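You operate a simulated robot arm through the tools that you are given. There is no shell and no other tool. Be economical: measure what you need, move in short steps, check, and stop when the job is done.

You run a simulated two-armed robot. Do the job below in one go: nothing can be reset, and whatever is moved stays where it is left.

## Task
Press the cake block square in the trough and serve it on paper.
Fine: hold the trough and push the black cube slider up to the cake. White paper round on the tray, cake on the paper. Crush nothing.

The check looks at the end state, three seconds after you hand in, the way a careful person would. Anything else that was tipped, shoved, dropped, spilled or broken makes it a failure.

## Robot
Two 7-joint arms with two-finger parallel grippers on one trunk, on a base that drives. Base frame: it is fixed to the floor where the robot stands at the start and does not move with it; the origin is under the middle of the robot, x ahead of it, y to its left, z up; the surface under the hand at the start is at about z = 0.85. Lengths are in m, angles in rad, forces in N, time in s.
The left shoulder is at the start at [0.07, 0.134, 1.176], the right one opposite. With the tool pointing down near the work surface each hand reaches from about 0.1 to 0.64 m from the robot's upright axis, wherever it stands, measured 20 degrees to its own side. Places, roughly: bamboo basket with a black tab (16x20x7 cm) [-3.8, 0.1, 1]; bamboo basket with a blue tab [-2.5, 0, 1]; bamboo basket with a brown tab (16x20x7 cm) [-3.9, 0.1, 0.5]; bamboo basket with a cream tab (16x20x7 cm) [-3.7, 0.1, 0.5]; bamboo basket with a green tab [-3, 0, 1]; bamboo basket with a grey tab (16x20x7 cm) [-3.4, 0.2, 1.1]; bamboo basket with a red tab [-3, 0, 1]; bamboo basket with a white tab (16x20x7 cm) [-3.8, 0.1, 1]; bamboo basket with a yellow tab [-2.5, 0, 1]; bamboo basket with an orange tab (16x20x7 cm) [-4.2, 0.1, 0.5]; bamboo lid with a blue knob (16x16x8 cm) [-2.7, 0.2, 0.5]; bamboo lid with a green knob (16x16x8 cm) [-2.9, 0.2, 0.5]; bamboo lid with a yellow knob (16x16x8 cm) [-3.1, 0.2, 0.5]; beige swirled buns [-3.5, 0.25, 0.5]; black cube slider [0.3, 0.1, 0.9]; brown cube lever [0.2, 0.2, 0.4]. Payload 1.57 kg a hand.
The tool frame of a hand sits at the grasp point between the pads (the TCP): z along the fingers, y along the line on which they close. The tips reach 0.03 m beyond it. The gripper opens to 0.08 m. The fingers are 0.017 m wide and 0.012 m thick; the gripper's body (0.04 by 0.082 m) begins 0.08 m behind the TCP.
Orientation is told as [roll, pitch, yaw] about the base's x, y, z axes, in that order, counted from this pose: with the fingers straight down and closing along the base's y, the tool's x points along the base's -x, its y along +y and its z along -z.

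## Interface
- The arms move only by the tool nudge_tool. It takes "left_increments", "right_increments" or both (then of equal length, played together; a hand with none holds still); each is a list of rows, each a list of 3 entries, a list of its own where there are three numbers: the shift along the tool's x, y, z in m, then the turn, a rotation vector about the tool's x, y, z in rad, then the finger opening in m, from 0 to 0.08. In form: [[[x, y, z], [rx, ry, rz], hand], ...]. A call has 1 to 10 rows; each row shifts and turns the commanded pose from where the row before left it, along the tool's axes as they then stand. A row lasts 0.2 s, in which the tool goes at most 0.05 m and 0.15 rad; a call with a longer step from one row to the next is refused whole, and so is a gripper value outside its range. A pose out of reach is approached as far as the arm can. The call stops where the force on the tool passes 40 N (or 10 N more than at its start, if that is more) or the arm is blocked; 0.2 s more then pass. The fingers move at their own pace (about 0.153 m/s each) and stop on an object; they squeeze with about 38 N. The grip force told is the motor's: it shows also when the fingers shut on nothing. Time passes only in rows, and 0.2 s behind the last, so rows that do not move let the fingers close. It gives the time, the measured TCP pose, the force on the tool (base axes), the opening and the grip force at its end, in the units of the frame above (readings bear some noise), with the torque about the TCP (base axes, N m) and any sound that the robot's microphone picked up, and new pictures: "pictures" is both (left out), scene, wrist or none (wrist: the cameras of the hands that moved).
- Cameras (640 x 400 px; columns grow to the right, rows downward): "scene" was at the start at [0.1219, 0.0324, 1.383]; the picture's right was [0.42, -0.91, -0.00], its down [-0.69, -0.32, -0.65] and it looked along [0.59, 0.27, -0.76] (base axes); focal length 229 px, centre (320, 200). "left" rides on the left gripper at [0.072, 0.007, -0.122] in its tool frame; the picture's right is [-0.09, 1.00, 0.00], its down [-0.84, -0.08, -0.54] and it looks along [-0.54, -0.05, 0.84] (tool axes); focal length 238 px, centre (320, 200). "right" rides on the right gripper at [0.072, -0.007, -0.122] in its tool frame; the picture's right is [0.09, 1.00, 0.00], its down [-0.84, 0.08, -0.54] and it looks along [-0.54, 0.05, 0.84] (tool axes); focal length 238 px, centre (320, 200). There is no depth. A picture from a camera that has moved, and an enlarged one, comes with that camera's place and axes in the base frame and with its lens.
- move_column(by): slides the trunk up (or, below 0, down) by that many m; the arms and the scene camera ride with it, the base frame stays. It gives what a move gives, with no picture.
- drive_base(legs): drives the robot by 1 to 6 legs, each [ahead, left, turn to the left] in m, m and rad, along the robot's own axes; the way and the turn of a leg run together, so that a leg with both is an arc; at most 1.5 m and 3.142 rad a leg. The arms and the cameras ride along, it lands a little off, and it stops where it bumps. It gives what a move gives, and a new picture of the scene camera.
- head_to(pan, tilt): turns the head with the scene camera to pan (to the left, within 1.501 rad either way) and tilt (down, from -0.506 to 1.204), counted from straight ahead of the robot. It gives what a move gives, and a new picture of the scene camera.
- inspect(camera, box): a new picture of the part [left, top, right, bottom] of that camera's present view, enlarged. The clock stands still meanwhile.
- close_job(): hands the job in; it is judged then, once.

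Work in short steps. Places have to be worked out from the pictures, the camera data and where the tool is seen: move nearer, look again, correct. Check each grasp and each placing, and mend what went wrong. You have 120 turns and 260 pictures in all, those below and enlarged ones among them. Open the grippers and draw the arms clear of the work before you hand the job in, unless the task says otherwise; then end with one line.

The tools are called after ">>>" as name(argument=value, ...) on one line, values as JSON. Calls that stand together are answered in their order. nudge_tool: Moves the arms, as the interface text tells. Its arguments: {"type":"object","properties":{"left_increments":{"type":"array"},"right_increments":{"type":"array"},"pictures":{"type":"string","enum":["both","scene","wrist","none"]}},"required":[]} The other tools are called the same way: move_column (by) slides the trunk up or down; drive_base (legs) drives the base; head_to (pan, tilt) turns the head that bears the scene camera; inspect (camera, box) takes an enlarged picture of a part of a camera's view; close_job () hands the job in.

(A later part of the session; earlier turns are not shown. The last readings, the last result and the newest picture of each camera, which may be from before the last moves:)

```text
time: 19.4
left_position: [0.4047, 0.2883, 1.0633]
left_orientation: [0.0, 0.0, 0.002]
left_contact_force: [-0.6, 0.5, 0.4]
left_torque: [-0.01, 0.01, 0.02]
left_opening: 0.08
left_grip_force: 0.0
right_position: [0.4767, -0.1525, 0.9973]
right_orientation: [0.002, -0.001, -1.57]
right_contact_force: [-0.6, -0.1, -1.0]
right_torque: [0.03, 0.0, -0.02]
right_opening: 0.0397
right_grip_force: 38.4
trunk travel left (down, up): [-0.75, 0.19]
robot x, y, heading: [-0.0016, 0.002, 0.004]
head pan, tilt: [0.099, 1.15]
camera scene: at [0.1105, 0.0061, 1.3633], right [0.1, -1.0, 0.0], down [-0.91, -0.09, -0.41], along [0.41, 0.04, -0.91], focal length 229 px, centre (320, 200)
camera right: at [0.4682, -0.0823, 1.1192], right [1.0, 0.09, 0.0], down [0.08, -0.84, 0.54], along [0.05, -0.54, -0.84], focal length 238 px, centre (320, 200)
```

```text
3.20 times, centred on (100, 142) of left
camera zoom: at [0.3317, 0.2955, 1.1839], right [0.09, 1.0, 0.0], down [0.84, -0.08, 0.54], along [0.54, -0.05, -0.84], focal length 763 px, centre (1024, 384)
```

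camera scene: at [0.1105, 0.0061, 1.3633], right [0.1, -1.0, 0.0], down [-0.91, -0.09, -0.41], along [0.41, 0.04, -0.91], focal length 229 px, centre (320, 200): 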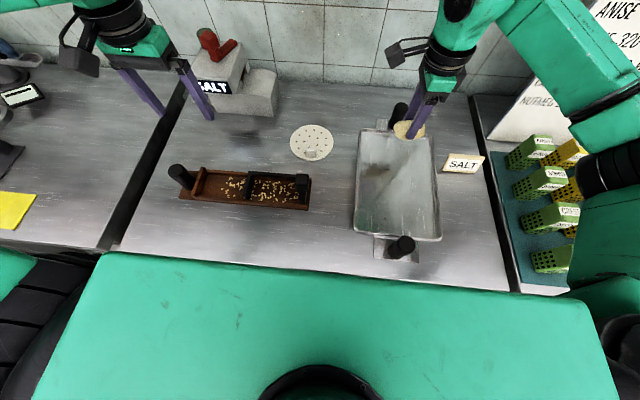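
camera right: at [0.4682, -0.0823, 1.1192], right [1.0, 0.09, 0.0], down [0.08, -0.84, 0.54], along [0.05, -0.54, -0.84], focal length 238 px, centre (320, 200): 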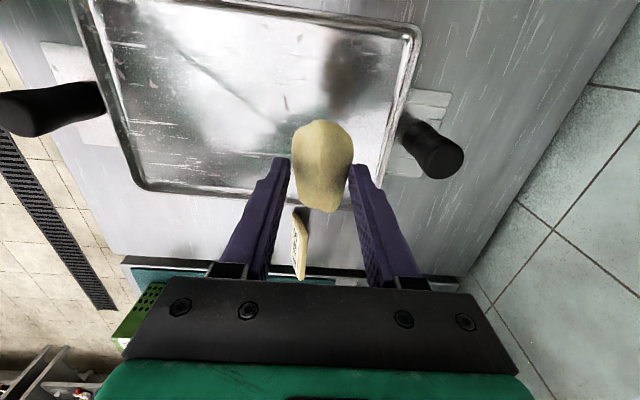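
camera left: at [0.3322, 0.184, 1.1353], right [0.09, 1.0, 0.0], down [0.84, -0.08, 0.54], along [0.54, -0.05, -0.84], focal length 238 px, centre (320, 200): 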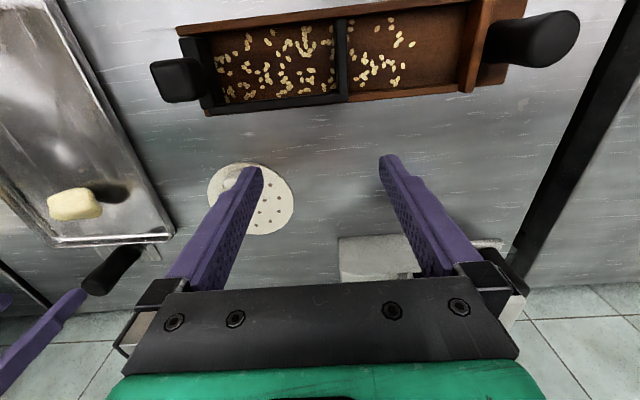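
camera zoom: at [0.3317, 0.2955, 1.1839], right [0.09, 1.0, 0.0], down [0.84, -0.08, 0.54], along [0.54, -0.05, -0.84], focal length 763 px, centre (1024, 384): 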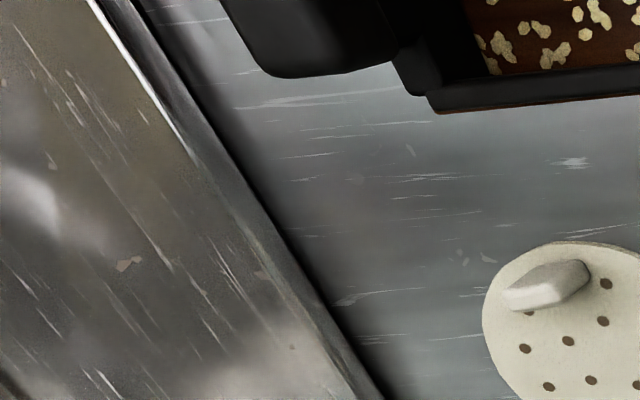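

Cake is held securely. I raise it to head height, with the left hand swung aside, for a side view telling cake height and how deep the tips reach.

>>> nudge_tool(right_increments=[[[0.03, -0.01, -0.035], [0, 0, 0], 0.036], [[0.03, -0.01, -0.035], [0, 0, 0], 0.036], [[0.03, -0.01, -0.035], [0, 0, 0], 0.036], [[0.03, -0.01, -0.035], [0, 0, 0], 0.036], [[0.03, -0.01, -0.035], [0, 0, 0], 0.036], [[0, -0.01, -0.04], [0, 0, 0], 0.036]], left_increments=[[[0, 0.03, 0], [0, 0, 0], 0.08], [[0, 0.03, 0], [0, 0, 0], 0.08], [[0, 0.03, 0], [0, 0, 0], 0.08], [[0, 0.03, 0], [0, 0, 0], 0.08], [[0, 0.03, 0], [0, 0, 0], 0.08], [[0, 0.02, 0], [0, 0, 0], 0.08]], pictures="none")

>>> head_to(pan=0.0, tilt=0.4)

```text
time: 20.8
left_position: [0.4031, 0.4593, 1.0637]
left_orientation: [-0.001, -0.002, -0.001]
left_contact_force: [-0.1, 0.0, 0.4]
left_torque: [0.0, -0.02, -0.01]
left_opening: 0.08
left_grip_force: 0.0
right_position: [0.4148, -0.0046, 1.2142]
right_orientation: [0.001, -0.001, -1.57]
right_contact_force: [0.0, 0.5, -1.1]
right_torque: [-0.01, -0.06, 0.0]
right_opening: 0.0398
right_grip_force: 38.0
trunk travel left (down, up): [-0.75, 0.19]
robot x, y, heading: [0.0026, -0.0011, 0.005]
head pan, tilt: [0.099, 1.15]
```

```text
time: 21.9
left_position: [0.4037, 0.4591, 1.0634]
left_orientation: [0.0, 0.001, 0.002]
left_contact_force: [-0.8, 0.2, -0.2]
left_torque: [0.0, 0.0, -0.01]
left_opening: 0.0797
left_grip_force: 0.0
right_position: [0.4162, -0.0046, 1.212]
right_orientation: [0.001, 0.0, -1.57]
right_contact_force: [-0.1, -0.4, -0.5]
right_torque: [0.01, 0.0, 0.05]
right_opening: 0.0395
right_grip_force: 37.8
trunk travel left (down, up): [-0.75, 0.19]
robot x, y, heading: [-0.001, -0.0025, 0.001]
head pan, tilt: [0.0, 0.4]
camera scene: at [0.1442, -0.0001, 1.4231], right [0.0, -1.0, 0.0], down [-0.39, 0.0, -0.92], along [0.92, 0.0, -0.39], focal length 229 px, centre (320, 200)
```

scene: 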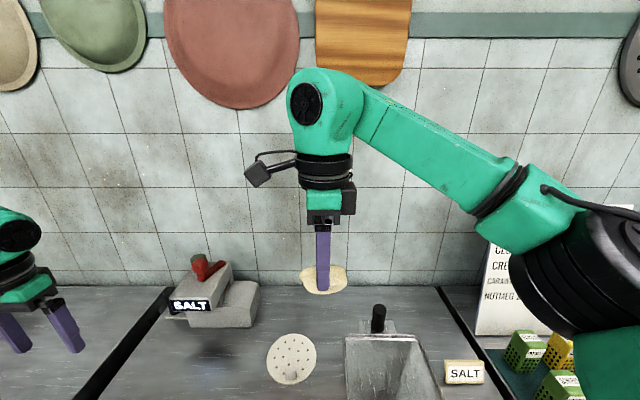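

>>> inspect(camera="scene", box=[270, 220, 380, 310])

```text
4.44 times, centred on (325, 265) of scene
camera zoom: at [0.1442, -0.0001, 1.4231], right [0.0, -1.0, 0.0], down [-0.39, 0.0, -0.92], along [0.92, 0.0, -0.39], focal length 1018 px, centre (298, -89)
```

zoom: 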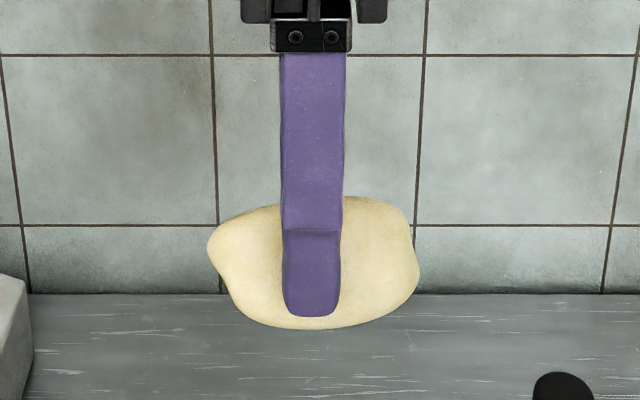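

The cake's bottom is about 1.6 cm below the tips, a good depth for the trough. I carry it over the chamber at a safe height, with the left hand swung farther out.

>>> nudge_tool(right_increments=[[[0.03, -0.01, 0.02], [0, 0, 0], 0.036], [[0.035, -0.01, 0.02], [0, 0, 0], 0.036], [[0.035, -0.01, 0.02], [0, 0, 0], 0.036], [[0.035, -0.01, 0.02], [0, 0, 0], 0.036], [[0.035, -0.01, 0.02], [0, 0, 0], 0.036], [[0.035, -0.01, 0.02], [0, 0, 0], 0.036]], left_increments=[[[0.02, 0.03, 0], [0, 0, 0], 0.08], [[0.03, 0.02, 0], [0, 0, 0], 0.08], [[0.03, 0.01, 0], [0, 0, 0], 0.08], [[0.03, 0.01, 0], [0, 0, 0], 0.08], [[0.02, 0, 0], [0, 0, 0], 0.08], [[0, 0, 0], [0, 0, 0], 0.08]], pictures="none")

>>> head_to(pan=0.4, tilt=0.9)

```text
time: 23.3
left_position: [0.2734, 0.53, 1.0628]
left_orientation: [-0.002, -0.001, 0.002]
left_contact_force: [0.5, 0.0, -0.2]
left_torque: [0.0, 0.01, 0.0]
left_opening: 0.0804
left_grip_force: 0.2
right_position: [0.3619, 0.1982, 1.0922]
right_orientation: [-0.002, -0.002, -1.567]
right_contact_force: [0.0, -0.1, -1.2]
right_torque: [0.03, 0.01, 0.0]
right_opening: 0.0393
right_grip_force: 38.3
right hand out of reach, approached as far as the arm can: row 6
trunk travel left (down, up): [-0.75, 0.19]
robot x, y, heading: [0.0002, 0.0029, -0.005]
head pan, tilt: [0.0, 0.4]
```

```text
time: 24.2
left_position: [0.2744, 0.528, 1.0643]
left_orientation: [-0.001, 0.0, 0.002]
left_contact_force: [-0.9, 0.5, -0.3]
left_torque: [0.01, 0.02, 0.03]
left_opening: 0.0798
left_grip_force: 0.1
right_position: [0.3612, 0.1963, 1.0932]
right_orientation: [-0.002, -0.001, -1.564]
right_contact_force: [-0.8, -0.4, -0.7]
right_torque: [0.0, 0.01, -0.05]
right_opening: 0.0393
right_grip_force: 38.1
trunk travel left (down, up): [-0.75, 0.19]
robot x, y, heading: [-0.0003, -0.0014, -0.005]
head pan, tilt: [0.4, 0.901]
camera scene: at [0.1213, 0.029, 1.3803], right [0.39, -0.92, 0.0], down [-0.72, -0.3, -0.62], along [0.57, 0.24, -0.78], focal length 229 px, centre (320, 200)
```

scene: 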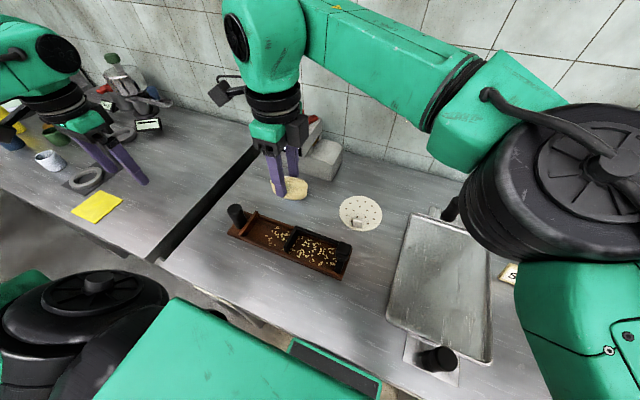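

The right hand is at its reach limit. I pull the left hand in a bit and drive the base 0.14 m to the left.

>>> nudge_tool(left_increments=[[[0, -0.03, -0.02], [0, 0, 0], 0.08], [[0, -0.03, -0.02], [0, 0, 0], 0.08], [[0, -0.03, 0], [0, 0, 0], 0.08]], pictures="none")

>>> drive_base(legs=[[0, 0.14, 0]])

```text
time: 25.0
left_position: [0.2752, 0.4389, 1.1021]
left_orientation: [-0.001, 0.0, 0.002]
left_contact_force: [-0.5, 0.3, 0.5]
left_torque: [0.0, -0.02, -0.03]
left_opening: 0.0802
left_grip_force: 0.1
right_position: [0.362, 0.1946, 1.0924]
right_orientation: [0.002, -0.001, -1.566]
right_contact_force: [0.6, 0.9, -0.2]
right_torque: [-0.01, 0.03, -0.01]
right_opening: 0.0392
right_grip_force: 38.2
trunk travel left (down, up): [-0.75, 0.19]
robot x, y, heading: [-0.0023, -0.0008, -0.0]
head pan, tilt: [0.4, 0.901]
```

```text
time: 26.3
left_position: [0.2756, 0.5793, 1.1034]
left_orientation: [0.002, 0.001, -0.001]
left_contact_force: [0.5, 0.2, 1.1]
left_torque: [0.02, -0.03, 0.0]
left_opening: 0.0802
left_grip_force: 0.0
right_position: [0.3622, 0.3348, 1.0929]
right_orientation: [0.0, 0.003, -1.568]
right_contact_force: [0.4, 0.7, -0.8]
right_torque: [0.02, -0.01, -0.01]
right_opening: 0.0392
right_grip_force: 37.9
trunk travel left (down, up): [-0.75, 0.19]
robot x, y, heading: [0.0007, 0.1439, -0.0]
head pan, tilt: [0.4, 0.901]
camera scene: at [0.1214, 0.1685, 1.3803], right [0.39, -0.92, 0.0], down [-0.72, -0.3, -0.62], along [0.57, 0.24, -0.78], focal length 229 px, centre (320, 200)
```

scene: 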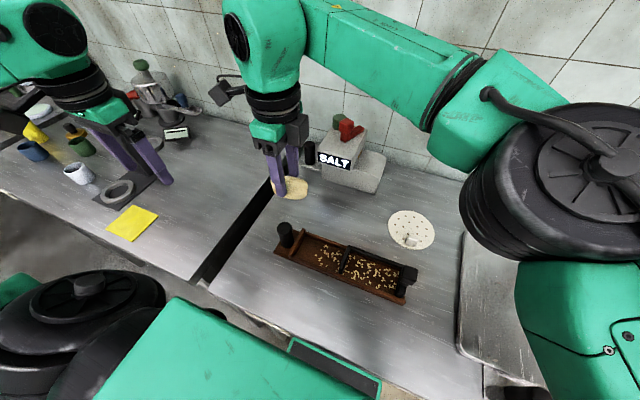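

Now I position over the chamber and go down to z≈0.97, easing the grip command slightly.

>>> nudge_tool(right_increments=[[[-0.037, -0.009, 0.02], [0, 0, 0], 0.0375], [[-0.036, -0.009, 0.025], [0, 0, 0], 0.038], [[0, 0, 0.04], [0, 0, 0], 0.038], [[0, 0, 0.035], [0, 0, 0], 0.038]], pictures="wrist")

>>> inspect(camera="right", box=[200, 60, 440, 260])

>>> inspect(camera="scene", box=[240, 180, 440, 305])

```text
time: 27.3
left_position: [0.2777, 0.5802, 1.1012]
left_orientation: [0.0, 0.0, -0.001]
left_contact_force: [0.2, 0.1, -0.4]
left_torque: [0.01, 0.02, -0.02]
left_opening: 0.08
left_grip_force: 0.0
right_position: [0.3468, 0.2622, 0.9712]
right_orientation: [-0.002, 0.001, -1.569]
right_contact_force: [0.1, -0.2, -0.8]
right_torque: [0.03, 0.02, -0.02]
right_opening: 0.0393
right_grip_force: 37.5
trunk travel left (down, up): [-0.75, 0.19]
robot x, y, heading: [-0.0014, 0.1411, -0.006]
head pan, tilt: [0.4, 0.901]
camera right: at [0.3386, 0.3336, 1.0927], right [1.0, 0.09, 0.0], down [0.08, -0.84, 0.54], along [0.05, -0.54, -0.84], focal length 238 px, centre (320, 200)
```

right: 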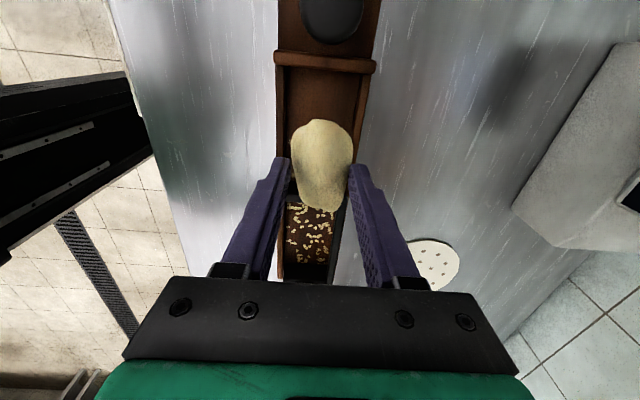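

```text
2.00 times, centred on (320, 160) of right
camera zoom: at [0.3386, 0.3336, 1.0927], right [1.0, 0.09, 0.0], down [0.08, -0.84, 0.54], along [0.05, -0.54, -0.84], focal length 477 px, centre (320, 280)
```

zoom: 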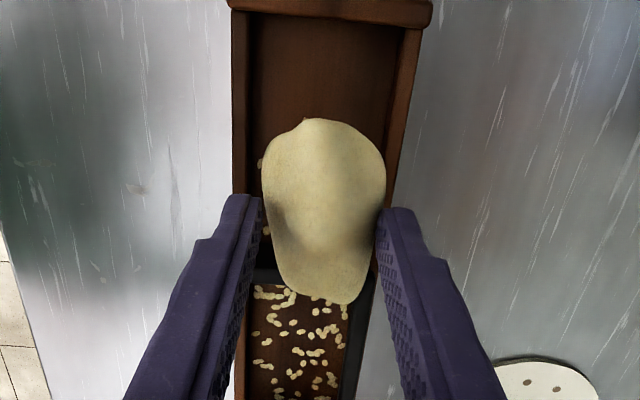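

```text
3.20 times, centred on (340, 242) of scene
camera zoom: at [0.1224, 0.1706, 1.3802], right [0.39, -0.92, 0.0], down [-0.72, -0.3, -0.62], along [0.57, 0.24, -0.78], focal length 733 px, centre (256, 64)
```

zoom: 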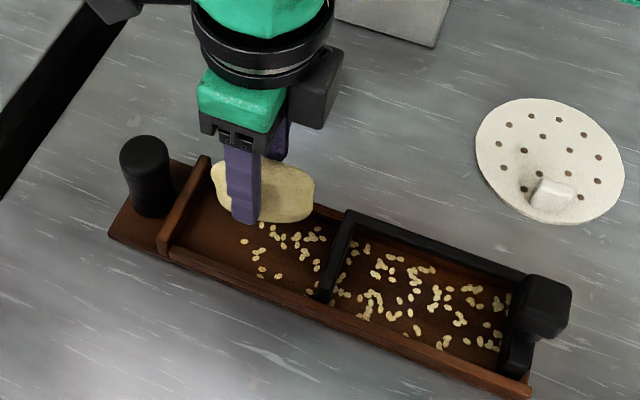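

Chamber centre is x≈0.343, y≈0.26; I shift 3 mm and descend toward the walls in small steps watching force.

>>> nudge_tool(right_increments=[[[0, -0.0035, 0.02], [0, 0, 0], 0.038], [[0, 0, 0.02], [0, 0, 0], 0.038], [[0, 0, 0.014], [0, 0, 0], 0.038]], pictures="none")

>>> inspect(camera="scene", box=[240, 180, 400, 280])

>>> inspect(camera="right", box=[200, 60, 440, 260])

```text
time: 28.1
left_position: [0.2755, 0.5804, 1.1016]
left_orientation: [0.001, -0.001, -0.002]
left_contact_force: [0.1, -0.3, 0.4]
left_torque: [0.01, 0.01, 0.02]
left_opening: 0.0802
left_grip_force: 0.2
right_position: [0.3422, 0.2628, 0.9186]
right_orientation: [0.0, 0.0, -1.57]
right_contact_force: [0.2, 0.2, -0.7]
right_torque: [0.03, 0.0, 0.01]
right_opening: 0.0391
right_grip_force: 38.1
trunk travel left (down, up): [-0.75, 0.19]
robot x, y, heading: [0.0042, 0.1428, -0.004]
head pan, tilt: [0.4, 0.901]
```

```text
4.00 times, centred on (320, 230) of scene
camera zoom: at [0.1214, 0.171, 1.3802], right [0.39, -0.92, 0.0], down [-0.72, -0.3, -0.62], along [0.57, 0.24, -0.78], focal length 916 px, centre (320, 80)
```

zoom: 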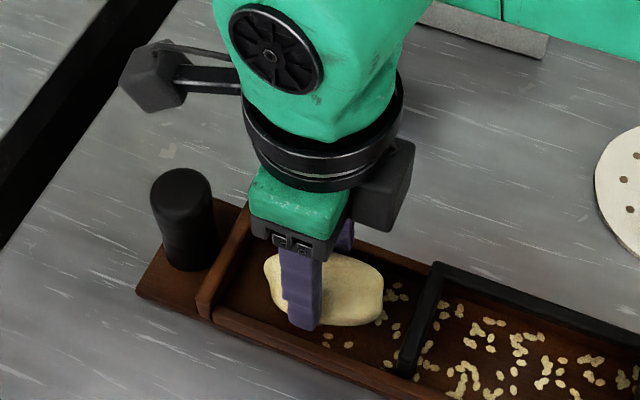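

```text
2.00 times, centred on (320, 160) of right
camera zoom: at [0.3328, 0.3341, 1.0401], right [1.0, 0.09, 0.0], down [0.08, -0.84, 0.54], along [0.05, -0.54, -0.84], focal length 477 px, centre (320, 280)
```

zoom: 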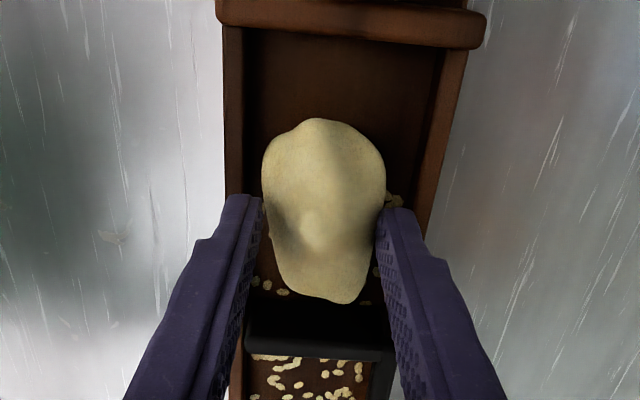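

Centred. I lower in 3-mm steps, checking force.

>>> nudge_tool(right_increments=[[[0, 0.001, 0.003], [0, 0, 0], 0.038], [[0, 0, 0.003], [0, 0, 0], 0.038]], pictures="none")

>>> nudge_tool(right_increments=[[[0, 0, 0.002], [0, 0, 0], 0.038], [[0, 0, 0.002], [0, 0, 0], 0.038]], pictures="none")

>>> inspect(camera="scene", box=[260, 200, 360, 262])

```text
time: 28.7
left_position: [0.2766, 0.5806, 1.1016]
left_orientation: [0.0, -0.001, -0.001]
left_contact_force: [0.3, 0.7, 0.1]
left_torque: [0.01, 0.0, 0.03]
left_opening: 0.0799
left_grip_force: 0.0
right_position: [0.3426, 0.2625, 0.9132]
right_orientation: [-0.001, 0.001, -1.568]
right_contact_force: [0.6, 0.0, -1.1]
right_torque: [-0.02, -0.02, 0.01]
right_opening: 0.0392
right_grip_force: 37.9
trunk travel left (down, up): [-0.75, 0.19]
robot x, y, heading: [0.0039, 0.1424, 0.002]
head pan, tilt: [0.4, 0.901]
```

```text
time: 29.3
left_position: [0.2753, 0.5801, 1.1023]
left_orientation: [0.0, -0.001, -0.001]
left_contact_force: [0.0, 0.7, -0.1]
left_torque: [0.05, -0.01, 0.0]
left_opening: 0.08
left_grip_force: 0.1
right_position: [0.3422, 0.2633, 0.9119]
right_orientation: [0.002, 0.001, -1.57]
right_contact_force: [4.2, -0.8, 17.5]
right_torque: [-0.32, -0.01, 0.02]
right_opening: 0.0392
right_grip_force: 37.8
trunk travel left (down, up): [-0.75, 0.19]
robot x, y, heading: [-0.0032, 0.1418, 0.003]
head pan, tilt: [0.4, 0.901]
```

```text
6.40 times, centred on (310, 231) of scene
camera zoom: at [0.1202, 0.1703, 1.3807], right [0.39, -0.92, 0.0], down [-0.72, -0.3, -0.62], along [0.57, 0.24, -0.78], focal length 1465 px, centre (384, 2)
```

zoom: 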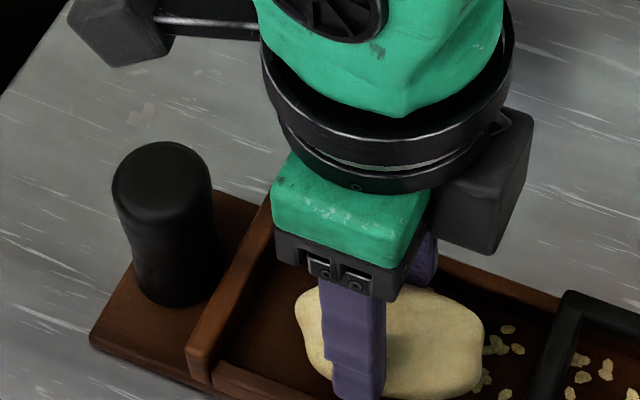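

Force and off-axis torque indicate that the cake itself rests on the trough floor with the tips just above the walls. I ease up a hair, then open.

>>> nudge_tool(right_increments=[[[0, 0, -0.003], [0, 0, 0], 0.038], [[0, 0, 0], [0, 0, 0], 0.045], [[0, 0, 0], [0, 0, 0], 0.055], [[0, 0, 0], [0, 0, 0], 0.065]], pictures="none")

>>> nudge_tool(right_increments=[[[0, 0, -0.02], [0, 0, 0], 0.065], [[0, 0, -0.03], [0, 0, 0], 0.065], [[0, 0, -0.04], [0, 0, 0], 0.065]], pictures="wrist")

>>> inspect(camera="right", box=[220, 20, 420, 180])

>>> inspect(camera="scene", box=[250, 200, 430, 312])

```text
time: 30.3
left_position: [0.2768, 0.5811, 1.1021]
left_orientation: [-0.001, 0.0, -0.002]
left_contact_force: [0.6, -0.4, -0.7]
left_torque: [0.01, 0.01, 0.0]
left_opening: 0.08
left_grip_force: 0.1
right_position: [0.3417, 0.2626, 0.912]
right_orientation: [0.0, 0.001, -1.567]
right_contact_force: [-1.3, -0.4, 0.3]
right_torque: [-0.01, -0.01, 0.01]
right_opening: 0.0648
right_grip_force: 0.0
trunk travel left (down, up): [-0.75, 0.19]
robot x, y, heading: [0.0011, 0.1432, -0.003]
head pan, tilt: [0.4, 0.901]
```

```text
time: 31.1
left_position: [0.2752, 0.5806, 1.1015]
left_orientation: [0.001, 0.0, -0.001]
left_contact_force: [0.2, 0.5, 0.7]
left_torque: [0.01, -0.02, 0.03]
left_opening: 0.08
left_grip_force: 0.1
right_position: [0.3393, 0.2645, 1.0022]
right_orientation: [0.001, -0.001, -1.57]
right_contact_force: [-0.8, -0.1, -0.3]
right_torque: [0.01, -0.01, 0.03]
right_opening: 0.0652
right_grip_force: 0.0
trunk travel left (down, up): [-0.75, 0.19]
robot x, y, heading: [-0.0024, 0.1432, -0.003]
head pan, tilt: [0.4, 0.901]
camera right: at [0.3309, 0.3346, 1.124], right [1.0, 0.09, 0.0], down [0.08, -0.84, 0.54], along [0.05, -0.54, -0.84], focal length 238 px, centre (320, 200)
```

right: 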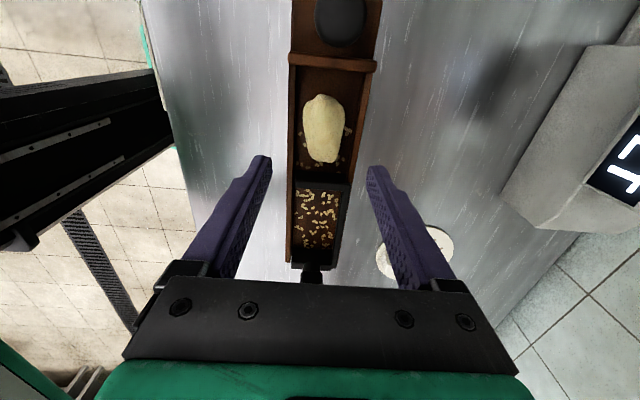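

```text
2.50 times, centred on (320, 100) of right
camera zoom: at [0.3309, 0.3346, 1.124], right [1.0, 0.09, 0.0], down [0.08, -0.84, 0.54], along [0.05, -0.54, -0.84], focal length 596 px, centre (320, 450)
```

zoom: 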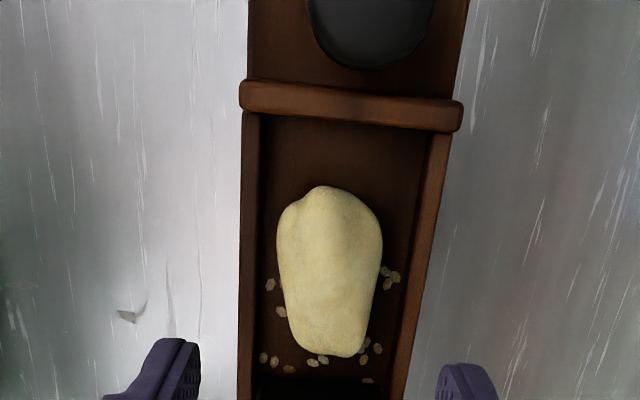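

```text
3.56 times, centred on (340, 256) of scene
camera zoom: at [0.1206, 0.171, 1.3802], right [0.39, -0.92, 0.0], down [-0.72, -0.3, -0.62], along [0.57, 0.24, -0.78], focal length 814 px, centre (249, 1)
```

zoom: 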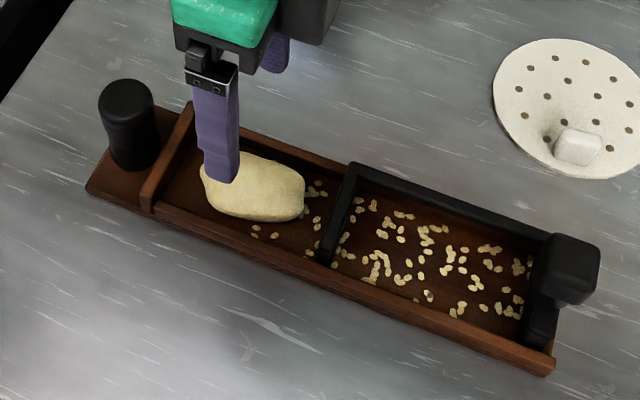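

The cake lies in the chamber, clear on all sides. Now the right hand goes over the slider's cube (≈[0.347,0.063]) and the left toward the trough's black handle (≈[0.341,0.350], top z≈0.94).

>>> nudge_tool(right_increments=[[[-0.04, 0, 0], [0, 0, 0], 0.065], [[-0.04, 0.003, 0], [0, 0, 0], 0.065], [[-0.04, 0.003, 0], [0, 0, 0], 0.065], [[-0.04, 0.002, 0], [0, 0, 0], 0.065], [[-0.04, 0, 0], [0, 0, 0], 0.06], [[0, 0, 0], [0, 0, 0], 0.06]], left_increments=[[[-0.01, -0.03, 0], [0, 0, 0], 0.07], [[-0.01, -0.04, 0], [0, 0, 0], 0.07], [[-0.01, -0.04, 0.01], [0, 0, 0], 0.07], [[-0.01, -0.04, 0.02], [0, 0, 0], 0.07], [[-0.01, -0.04, 0.02], [0, 0, 0], 0.07], [[-0.015, -0.035, 0.02], [0, 0, 0], 0.07]], pictures="both")

>>> inspect(camera="left", box=[200, 60, 440, 260])

>>> inspect(camera="right", box=[200, 60, 440, 260])

```text
time: 32.5
left_position: [0.3424, 0.3566, 1.0327]
left_orientation: [0.002, 0.001, -0.001]
left_contact_force: [0.8, 0.0, 0.5]
left_torque: [0.0, 0.02, 0.01]
left_opening: 0.07
left_grip_force: 0.0
right_position: [0.3505, 0.063, 1.0002]
right_orientation: [-0.001, 0.001, -1.567]
right_contact_force: [0.0, -0.7, -0.2]
right_torque: [0.01, 0.0, 0.0]
right_opening: 0.0601
right_grip_force: 0.1
trunk travel left (down, up): [-0.75, 0.19]
robot x, y, heading: [-0.0032, 0.144, -0.002]
head pan, tilt: [0.4, 0.901]
camera scene: at [0.123, 0.1689, 1.3801], right [0.39, -0.92, 0.0], down [-0.72, -0.3, -0.62], along [0.57, 0.24, -0.78], focal length 229 px, centre (320, 200)
camera right: at [0.3422, 0.1338, 1.1216], right [1.0, 0.09, 0.0], down [0.08, -0.84, 0.54], along [0.05, -0.54, -0.84], focal length 238 px, centre (320, 200)
camera left: at [0.2704, 0.3636, 1.155], right [0.09, 1.0, 0.0], down [0.84, -0.08, 0.54], along [0.54, -0.05, -0.84], focal length 238 px, centre (320, 200)
```

scene: 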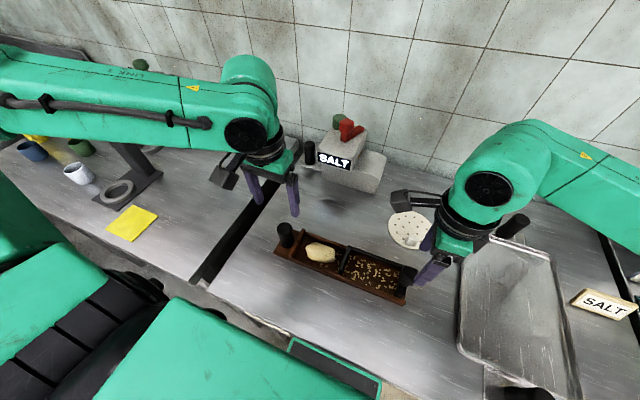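
right: 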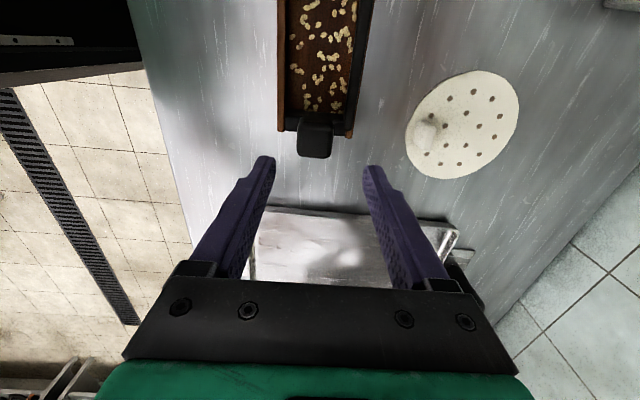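
left: 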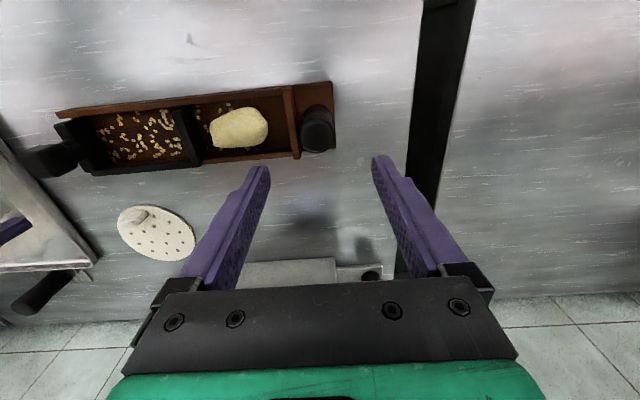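

```text
2.00 times, centred on (320, 160) of left
camera zoom: at [0.2704, 0.3636, 1.155], right [0.09, 1.0, 0.0], down [0.84, -0.08, 0.54], along [0.54, -0.05, -0.84], focal length 477 px, centre (320, 280)
```

zoom: 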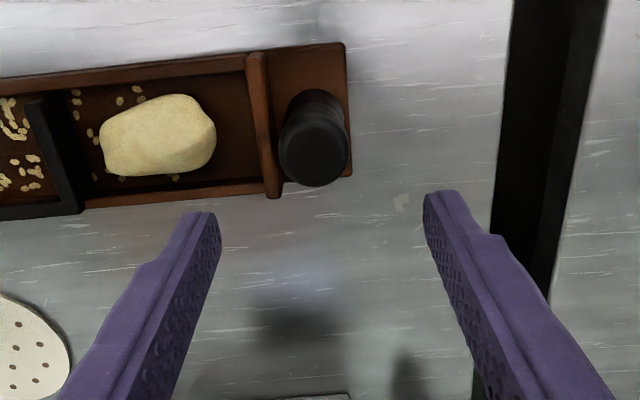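

```text
2.00 times, centred on (320, 160) of right
camera zoom: at [0.3422, 0.1338, 1.1216], right [1.0, 0.09, 0.0], down [0.08, -0.84, 0.54], along [0.05, -0.54, -0.84], focal length 477 px, centre (320, 280)
```

zoom: 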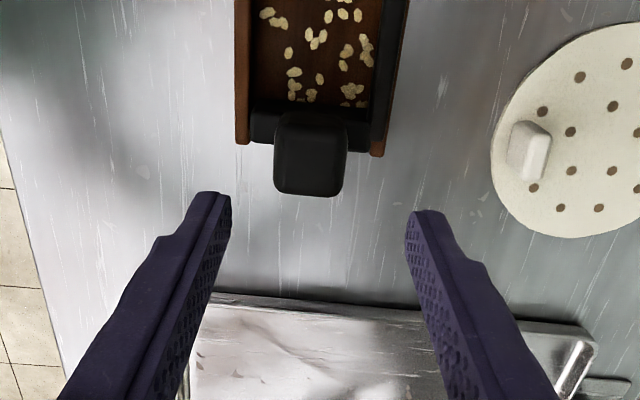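

Handle ≈[0.342,0.353], cube ≈[0.345,0.066] top z≈0.925. I lower both hands around them (still open) and check.

>>> nudge_tool(right_increments=[[[0.003, -0.005, 0.025], [0, 0, 0], 0.06], [[0, 0, 0.025], [0, 0, 0], 0.06], [[0, 0, 0.025], [0, 0, 0], 0.06]], left_increments=[[[0, -0.004, 0.03], [0, 0, 0], 0.07], [[0, 0, 0.035], [0, 0, 0], 0.07], [[0, 0, 0.035], [0, 0, 0], 0.07]], pictures="both")

>>> inspect(camera="scene", box=[240, 180, 440, 305])

```text
time: 33.3
left_position: [0.3434, 0.3526, 0.929]
left_orientation: [0.001, 0.0, -0.002]
left_contact_force: [0.1, 0.3, -0.2]
left_torque: [0.0, 0.01, 0.01]
left_opening: 0.07
left_grip_force: 0.1
right_position: [0.3455, 0.068, 0.9249]
right_orientation: [-0.001, 0.0, -1.57]
right_contact_force: [-0.4, -0.5, 0.9]
right_torque: [0.03, -0.02, -0.02]
right_opening: 0.0599
right_grip_force: 0.0
trunk travel left (down, up): [-0.75, 0.19]
robot x, y, heading: [0.0007, 0.1404, -0.002]
head pan, tilt: [0.4, 0.901]
camera scene: at [0.1228, 0.1719, 1.3801], right [0.39, -0.92, 0.0], down [-0.72, -0.3, -0.62], along [0.57, 0.24, -0.78], focal length 229 px, centre (320, 200)
camera right: at [0.3381, 0.1394, 1.0469], right [1.0, 0.09, 0.0], down [0.08, -0.84, 0.54], along [0.05, -0.54, -0.84], focal length 238 px, centre (320, 200)
camera left: at [0.2705, 0.3595, 1.0518], right [0.09, 1.0, 0.0], down [0.84, -0.08, 0.54], along [0.54, -0.05, -0.84], focal length 238 px, centre (320, 200)
```

scene: 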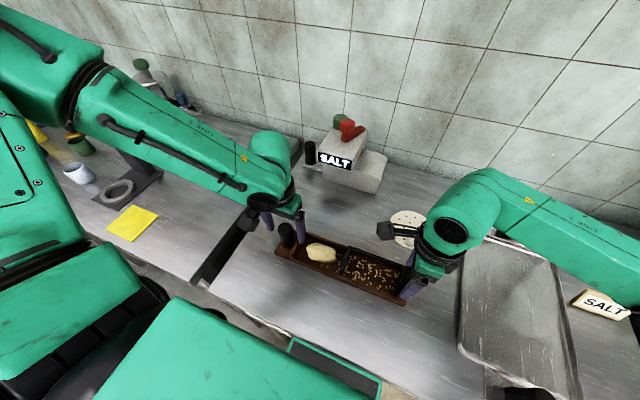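
right: 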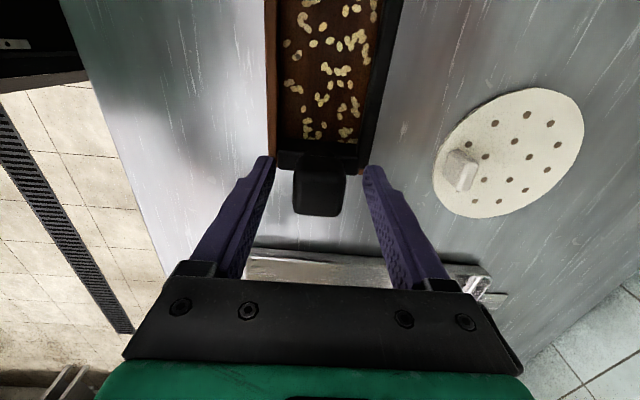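
left: 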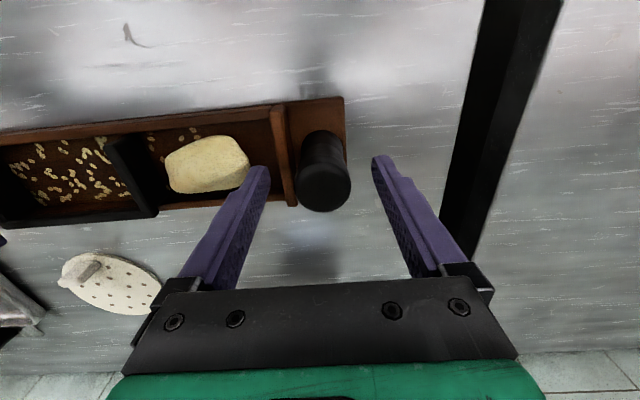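

```text
3.20 times, centred on (340, 242) of scene
camera zoom: at [0.1228, 0.1719, 1.3801], right [0.39, -0.92, 0.0], down [-0.72, -0.3, -0.62], along [0.57, 0.24, -0.78], focal length 733 px, centre (256, 64)
```

zoom: 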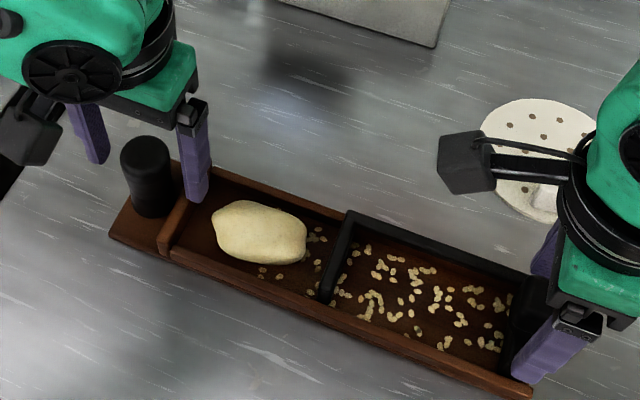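

Both straddle their targets. I close the left on the handle first, then the right on the cube.

>>> nudge_tool(left_increments=[[[0, 0.001, 0], [0, 0, 0], 0.05], [[0, 0, 0], [0, 0, 0], 0.04], [[0, 0, 0], [0, 0, 0], 0.03], [[0, 0, 0], [0, 0, 0], 0.03]], pictures="none")

>>> nudge_tool(right_increments=[[[0, 0, 0], [0, 0, 0], 0.04], [[0, 0, 0], [0, 0, 0], 0.03], [[0, 0, 0], [0, 0, 0], 0.025], [[0, 0, 0], [0, 0, 0], 0.02]], pictures="wrist")

>>> inspect(camera="scene", box=[240, 180, 440, 305])

```text
time: 34.3
left_position: [0.3408, 0.3523, 0.9305]
left_orientation: [-0.001, 0.0, -0.001]
left_contact_force: [0.7, -0.4, -1.0]
left_torque: [0.31, -0.03, -0.02]
left_opening: 0.0334
left_grip_force: 38.2
right_position: [0.3464, 0.0672, 0.9254]
right_orientation: [0.001, 0.0, -1.569]
right_contact_force: [0.5, 0.8, 0.0]
right_torque: [0.03, 0.01, 0.0]
right_opening: 0.06
right_grip_force: 0.1
trunk travel left (down, up): [-0.75, 0.19]
robot x, y, heading: [-0.0008, 0.1417, 0.001]
head pan, tilt: [0.4, 0.901]
```

```text
time: 35.3
left_position: [0.343, 0.352, 0.9309]
left_orientation: [0.001, -0.001, -0.003]
left_contact_force: [-1.6, 2.6, -0.5]
left_torque: [-0.43, -0.38, -0.05]
left_opening: 0.0336
left_grip_force: 37.8
right_position: [0.3458, 0.0674, 0.9256]
right_orientation: [-0.001, 0.0, -1.57]
right_contact_force: [0.7, -1.7, 0.5]
right_torque: [0.47, 0.24, -0.13]
right_opening: 0.0319
right_grip_force: 37.5
trunk travel left (down, up): [-0.75, 0.19]
robot x, y, heading: [-0.0024, 0.1407, -0.004]
head pan, tilt: [0.4, 0.901]
camera right: at [0.3373, 0.1387, 1.0472], right [1.0, 0.09, 0.0], down [0.08, -0.84, 0.54], along [0.05, -0.54, -0.84], focal length 238 px, centre (320, 200)
```

right: 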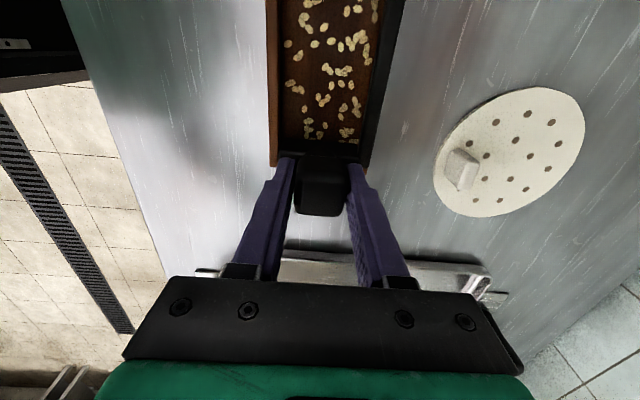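

```text
3.20 times, centred on (340, 242) of scene
camera zoom: at [0.1217, 0.1711, 1.3802], right [0.39, -0.92, 0.0], down [-0.72, -0.3, -0.62], along [0.57, 0.24, -0.78], focal length 733 px, centre (256, 64)
```

zoom: 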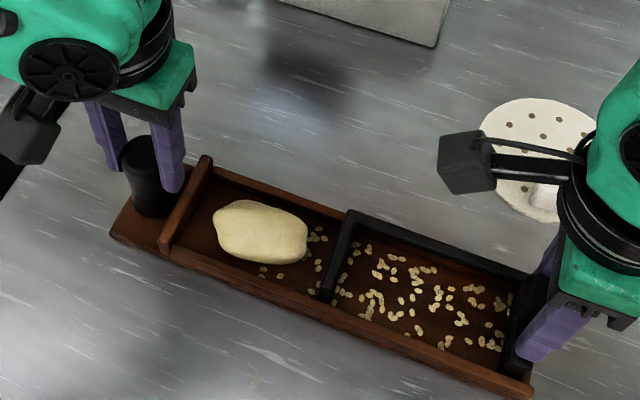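

Both are held. I push the slider 12 mm toward the cake and read the sliding force.

>>> nudge_tool(right_increments=[[[0.004, 0, 0], [0, 0, 0], 0.02], [[0.004, 0, 0], [0, 0, 0], 0.02], [[0.004, 0, 0], [0, 0, 0], 0.02]], pictures="none")

>>> inspect(camera="scene", box=[240, 180, 440, 305])

```text
time: 36.1
left_position: [0.3435, 0.3527, 0.9313]
left_orientation: [0.001, -0.001, -0.002]
left_contact_force: [-2.3, 2.2, 5.0]
left_torque: [-0.65, 0.54, -0.34]
left_opening: 0.0335
left_grip_force: 37.8
right_position: [0.3459, 0.0779, 0.9264]
right_orientation: [0.0, -0.004, -1.569]
right_contact_force: [2.8, -2.7, -6.0]
right_torque: [-1.11, -0.54, -0.18]
right_opening: 0.0319
right_grip_force: 38.4
trunk travel left (down, up): [-0.75, 0.19]
robot x, y, heading: [-0.0035, 0.1436, -0.002]
head pan, tilt: [0.4, 0.901]
```

```text
3.20 times, centred on (340, 242) of scene
camera zoom: at [0.1219, 0.1712, 1.3801], right [0.39, -0.92, 0.0], down [-0.72, -0.3, -0.62], along [0.57, 0.24, -0.78], focal length 733 px, centre (256, 64)
```

zoom: 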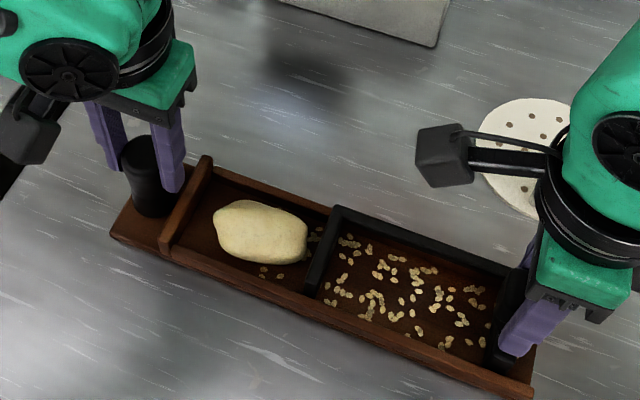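

Slides freely (about 3 N). I continue in 3-mm steps.

>>> nudge_tool(right_increments=[[[0.003, 0, 0], [0, 0, 0], 0.02], [[0.003, 0, 0], [0, 0, 0], 0.02], [[0.003, 0, 0], [0, 0, 0], 0.02]], pictures="none")

>>> inspect(camera="scene", box=[260, 200, 380, 275])

```text
time: 36.9
left_position: [0.3421, 0.3521, 0.9313]
left_orientation: [0.001, 0.0, -0.002]
left_contact_force: [-1.0, 4.5, 2.3]
left_torque: [-0.5, -0.31, -0.15]
left_opening: 0.0338
left_grip_force: 38.2
right_position: [0.3454, 0.0872, 0.9269]
right_orientation: [-0.002, -0.002, -1.569]
right_contact_force: [2.2, -2.9, -2.4]
right_torque: [-0.27, 0.28, -0.14]
right_opening: 0.0319
right_grip_force: 37.5
trunk travel left (down, up): [-0.75, 0.19]
robot x, y, heading: [0.0, 0.1417, -0.004]
head pan, tilt: [0.4, 0.901]
```

```text
5.33 times, centred on (320, 238) of scene
camera zoom: at [0.1218, 0.171, 1.3802], right [0.39, -0.92, 0.0], down [-0.72, -0.3, -0.62], along [0.57, 0.24, -0.78], focal length 1221 px, centre (320, 0)
```

zoom: 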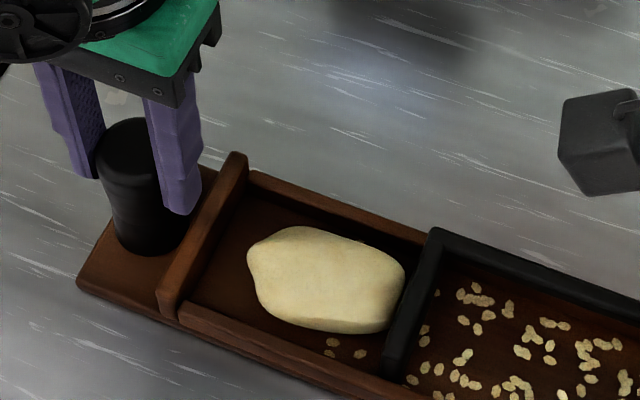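

The plate is nearly at the cake. I go on so it slides the cake up to the end wall, watching force and pictures.

>>> nudge_tool(right_increments=[[[0.003, 0, 0], [0, 0, 0], 0.02], [[0.003, 0, 0], [0, 0, 0], 0.02]], pictures="none")

>>> nudge_tool(right_increments=[[[0.003, 0, 0], [0, 0, 0], 0.02], [[0.003, 0, 0], [0, 0, 0], 0.02]], pictures="none")

>>> inspect(camera="scene", box=[260, 200, 380, 275])

```text
time: 37.5
left_position: [0.3412, 0.3519, 0.9323]
left_orientation: [0.0, 0.0, 0.001]
left_contact_force: [1.0, 3.3, 0.5]
left_torque: [-0.4, -0.4, 0.16]
left_opening: 0.0335
left_grip_force: 37.8
right_position: [0.3445, 0.0934, 0.9271]
right_orientation: [-0.002, 0.0, -1.566]
right_contact_force: [-1.4, -3.2, -0.5]
right_torque: [0.22, 0.41, 0.06]
right_opening: 0.0317
right_grip_force: 38.1
trunk travel left (down, up): [-0.75, 0.19]
robot x, y, heading: [-0.0004, 0.1451, -0.002]
head pan, tilt: [0.4, 0.901]
```

```text
time: 38.1
left_position: [0.3423, 0.3517, 0.9314]
left_orientation: [0.0, 0.001, -0.002]
left_contact_force: [2.1, 3.1, -0.2]
left_torque: [-0.29, -0.61, 0.26]
left_opening: 0.0336
left_grip_force: 38.2
right_position: [0.3459, 0.0993, 0.9262]
right_orientation: [0.0, 0.001, -1.57]
right_contact_force: [-1.9, -3.0, 0.5]
right_torque: [0.51, 0.58, 0.05]
right_opening: 0.032
right_grip_force: 38.1
trunk travel left (down, up): [-0.75, 0.19]
robot x, y, heading: [0.003, 0.1413, -0.006]
head pan, tilt: [0.4, 0.901]
```

```text
5.33 times, centred on (320, 238) of scene
camera zoom: at [0.1218, 0.1711, 1.3802], right [0.39, -0.92, 0.0], down [-0.72, -0.3, -0.62], along [0.57, 0.24, -0.78], focal length 1221 px, centre (320, 0)
```

zoom: 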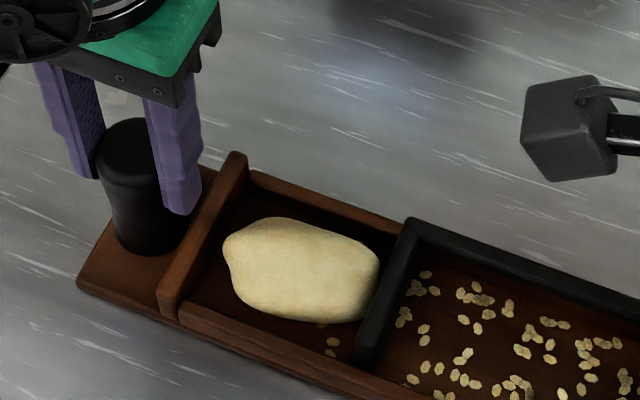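

The cake now slides with the plate. About 1 cm remains to the end wall; I continue carefully.

>>> nudge_tool(right_increments=[[[0.003, 0, 0], [0, 0, 0], 0.02], [[0.002, 0, 0], [0, 0, 0], 0.02]], pictures="none")

>>> nudge_tool(right_increments=[[[0.002, 0, 0], [0, 0, 0], 0.02], [[0, 0, 0], [0, 0, 0], 0.02]], pictures="none")

>>> inspect(camera="scene", box=[260, 200, 380, 275])

```text
time: 38.7
left_position: [0.3418, 0.3532, 0.9315]
left_orientation: [0.0, 0.001, -0.002]
left_contact_force: [1.7, 3.1, 0.6]
left_torque: [-0.45, 0.26, 0.16]
left_opening: 0.0337
left_grip_force: 38.3
right_position: [0.3454, 0.1055, 0.9266]
right_orientation: [-0.001, 0.0, -1.569]
right_contact_force: [-1.3, -2.6, -0.6]
right_torque: [0.08, -0.3, 0.17]
right_opening: 0.032
right_grip_force: 38.1
trunk travel left (down, up): [-0.75, 0.19]
robot x, y, heading: [-0.0022, 0.1417, -0.005]
head pan, tilt: [0.4, 0.901]
```

```text
time: 39.3
left_position: [0.3413, 0.3529, 0.9322]
left_orientation: [0.001, -0.001, -0.001]
left_contact_force: [0.0, 2.7, 2.9]
left_torque: [-0.54, 0.35, -0.08]
left_opening: 0.0336
left_grip_force: 38.1
right_position: [0.3444, 0.1058, 0.9258]
right_orientation: [0.0, -0.003, -1.568]
right_contact_force: [-0.4, -3.0, -3.4]
right_torque: [-0.54, -0.44, -0.04]
right_opening: 0.0318
right_grip_force: 38.4
trunk travel left (down, up): [-0.75, 0.19]
robot x, y, heading: [-0.0029, 0.1441, -0.003]
head pan, tilt: [0.4, 0.901]
```

```text
5.33 times, centred on (320, 238) of scene
camera zoom: at [0.1218, 0.171, 1.3802], right [0.39, -0.92, 0.0], down [-0.72, -0.3, -0.62], along [0.57, 0.24, -0.78], focal length 1221 px, centre (320, 0)
```

zoom: 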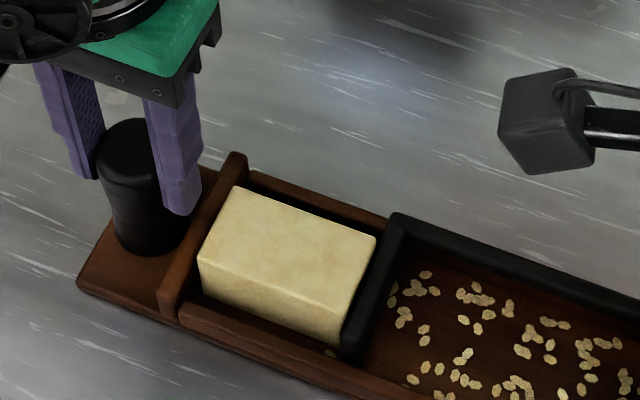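

The cake has turned into a square block at only ~3 N. I draw the slider back to its start.

>>> nudge_tool(right_increments=[[[-0.004, 0, 0], [0, 0, 0], 0.02], [[-0.006, 0, 0], [0, 0, 0], 0.02], [[-0.007, 0, 0], [0, 0, 0], 0.02], [[-0.007, 0, 0], [0, 0, 0], 0.02], [[-0.007, 0, 0], [0, 0, 0], 0.02]], pictures="none")

>>> inspect(camera="scene", box=[240, 180, 440, 305])

```text
time: 40.5
left_position: [0.3422, 0.3523, 0.9319]
left_orientation: [-0.001, -0.001, 0.001]
left_contact_force: [0.7, -2.9, 0.2]
left_torque: [-0.6, 0.24, 0.14]
left_opening: 0.0335
left_grip_force: 37.7
right_position: [0.3458, 0.0755, 0.9265]
right_orientation: [-0.002, -0.001, -1.567]
right_contact_force: [-1.5, 3.2, 0.8]
right_torque: [0.47, -0.2, 0.07]
right_opening: 0.0317
right_grip_force: 37.6
trunk travel left (down, up): [-0.75, 0.19]
robot x, y, heading: [0.001, 0.1419, -0.004]
head pan, tilt: [0.4, 0.901]
```

```text
3.20 times, centred on (340, 242) of scene
camera zoom: at [0.1217, 0.1706, 1.3802], right [0.39, -0.92, 0.0], down [-0.72, -0.3, -0.62], along [0.57, 0.24, -0.78], focal length 733 px, centre (256, 64)
```

zoom: 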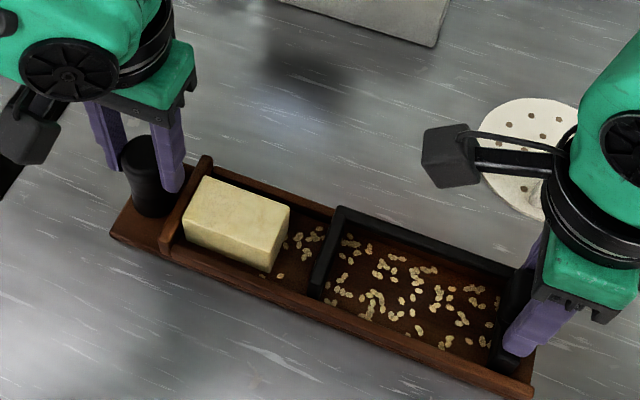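

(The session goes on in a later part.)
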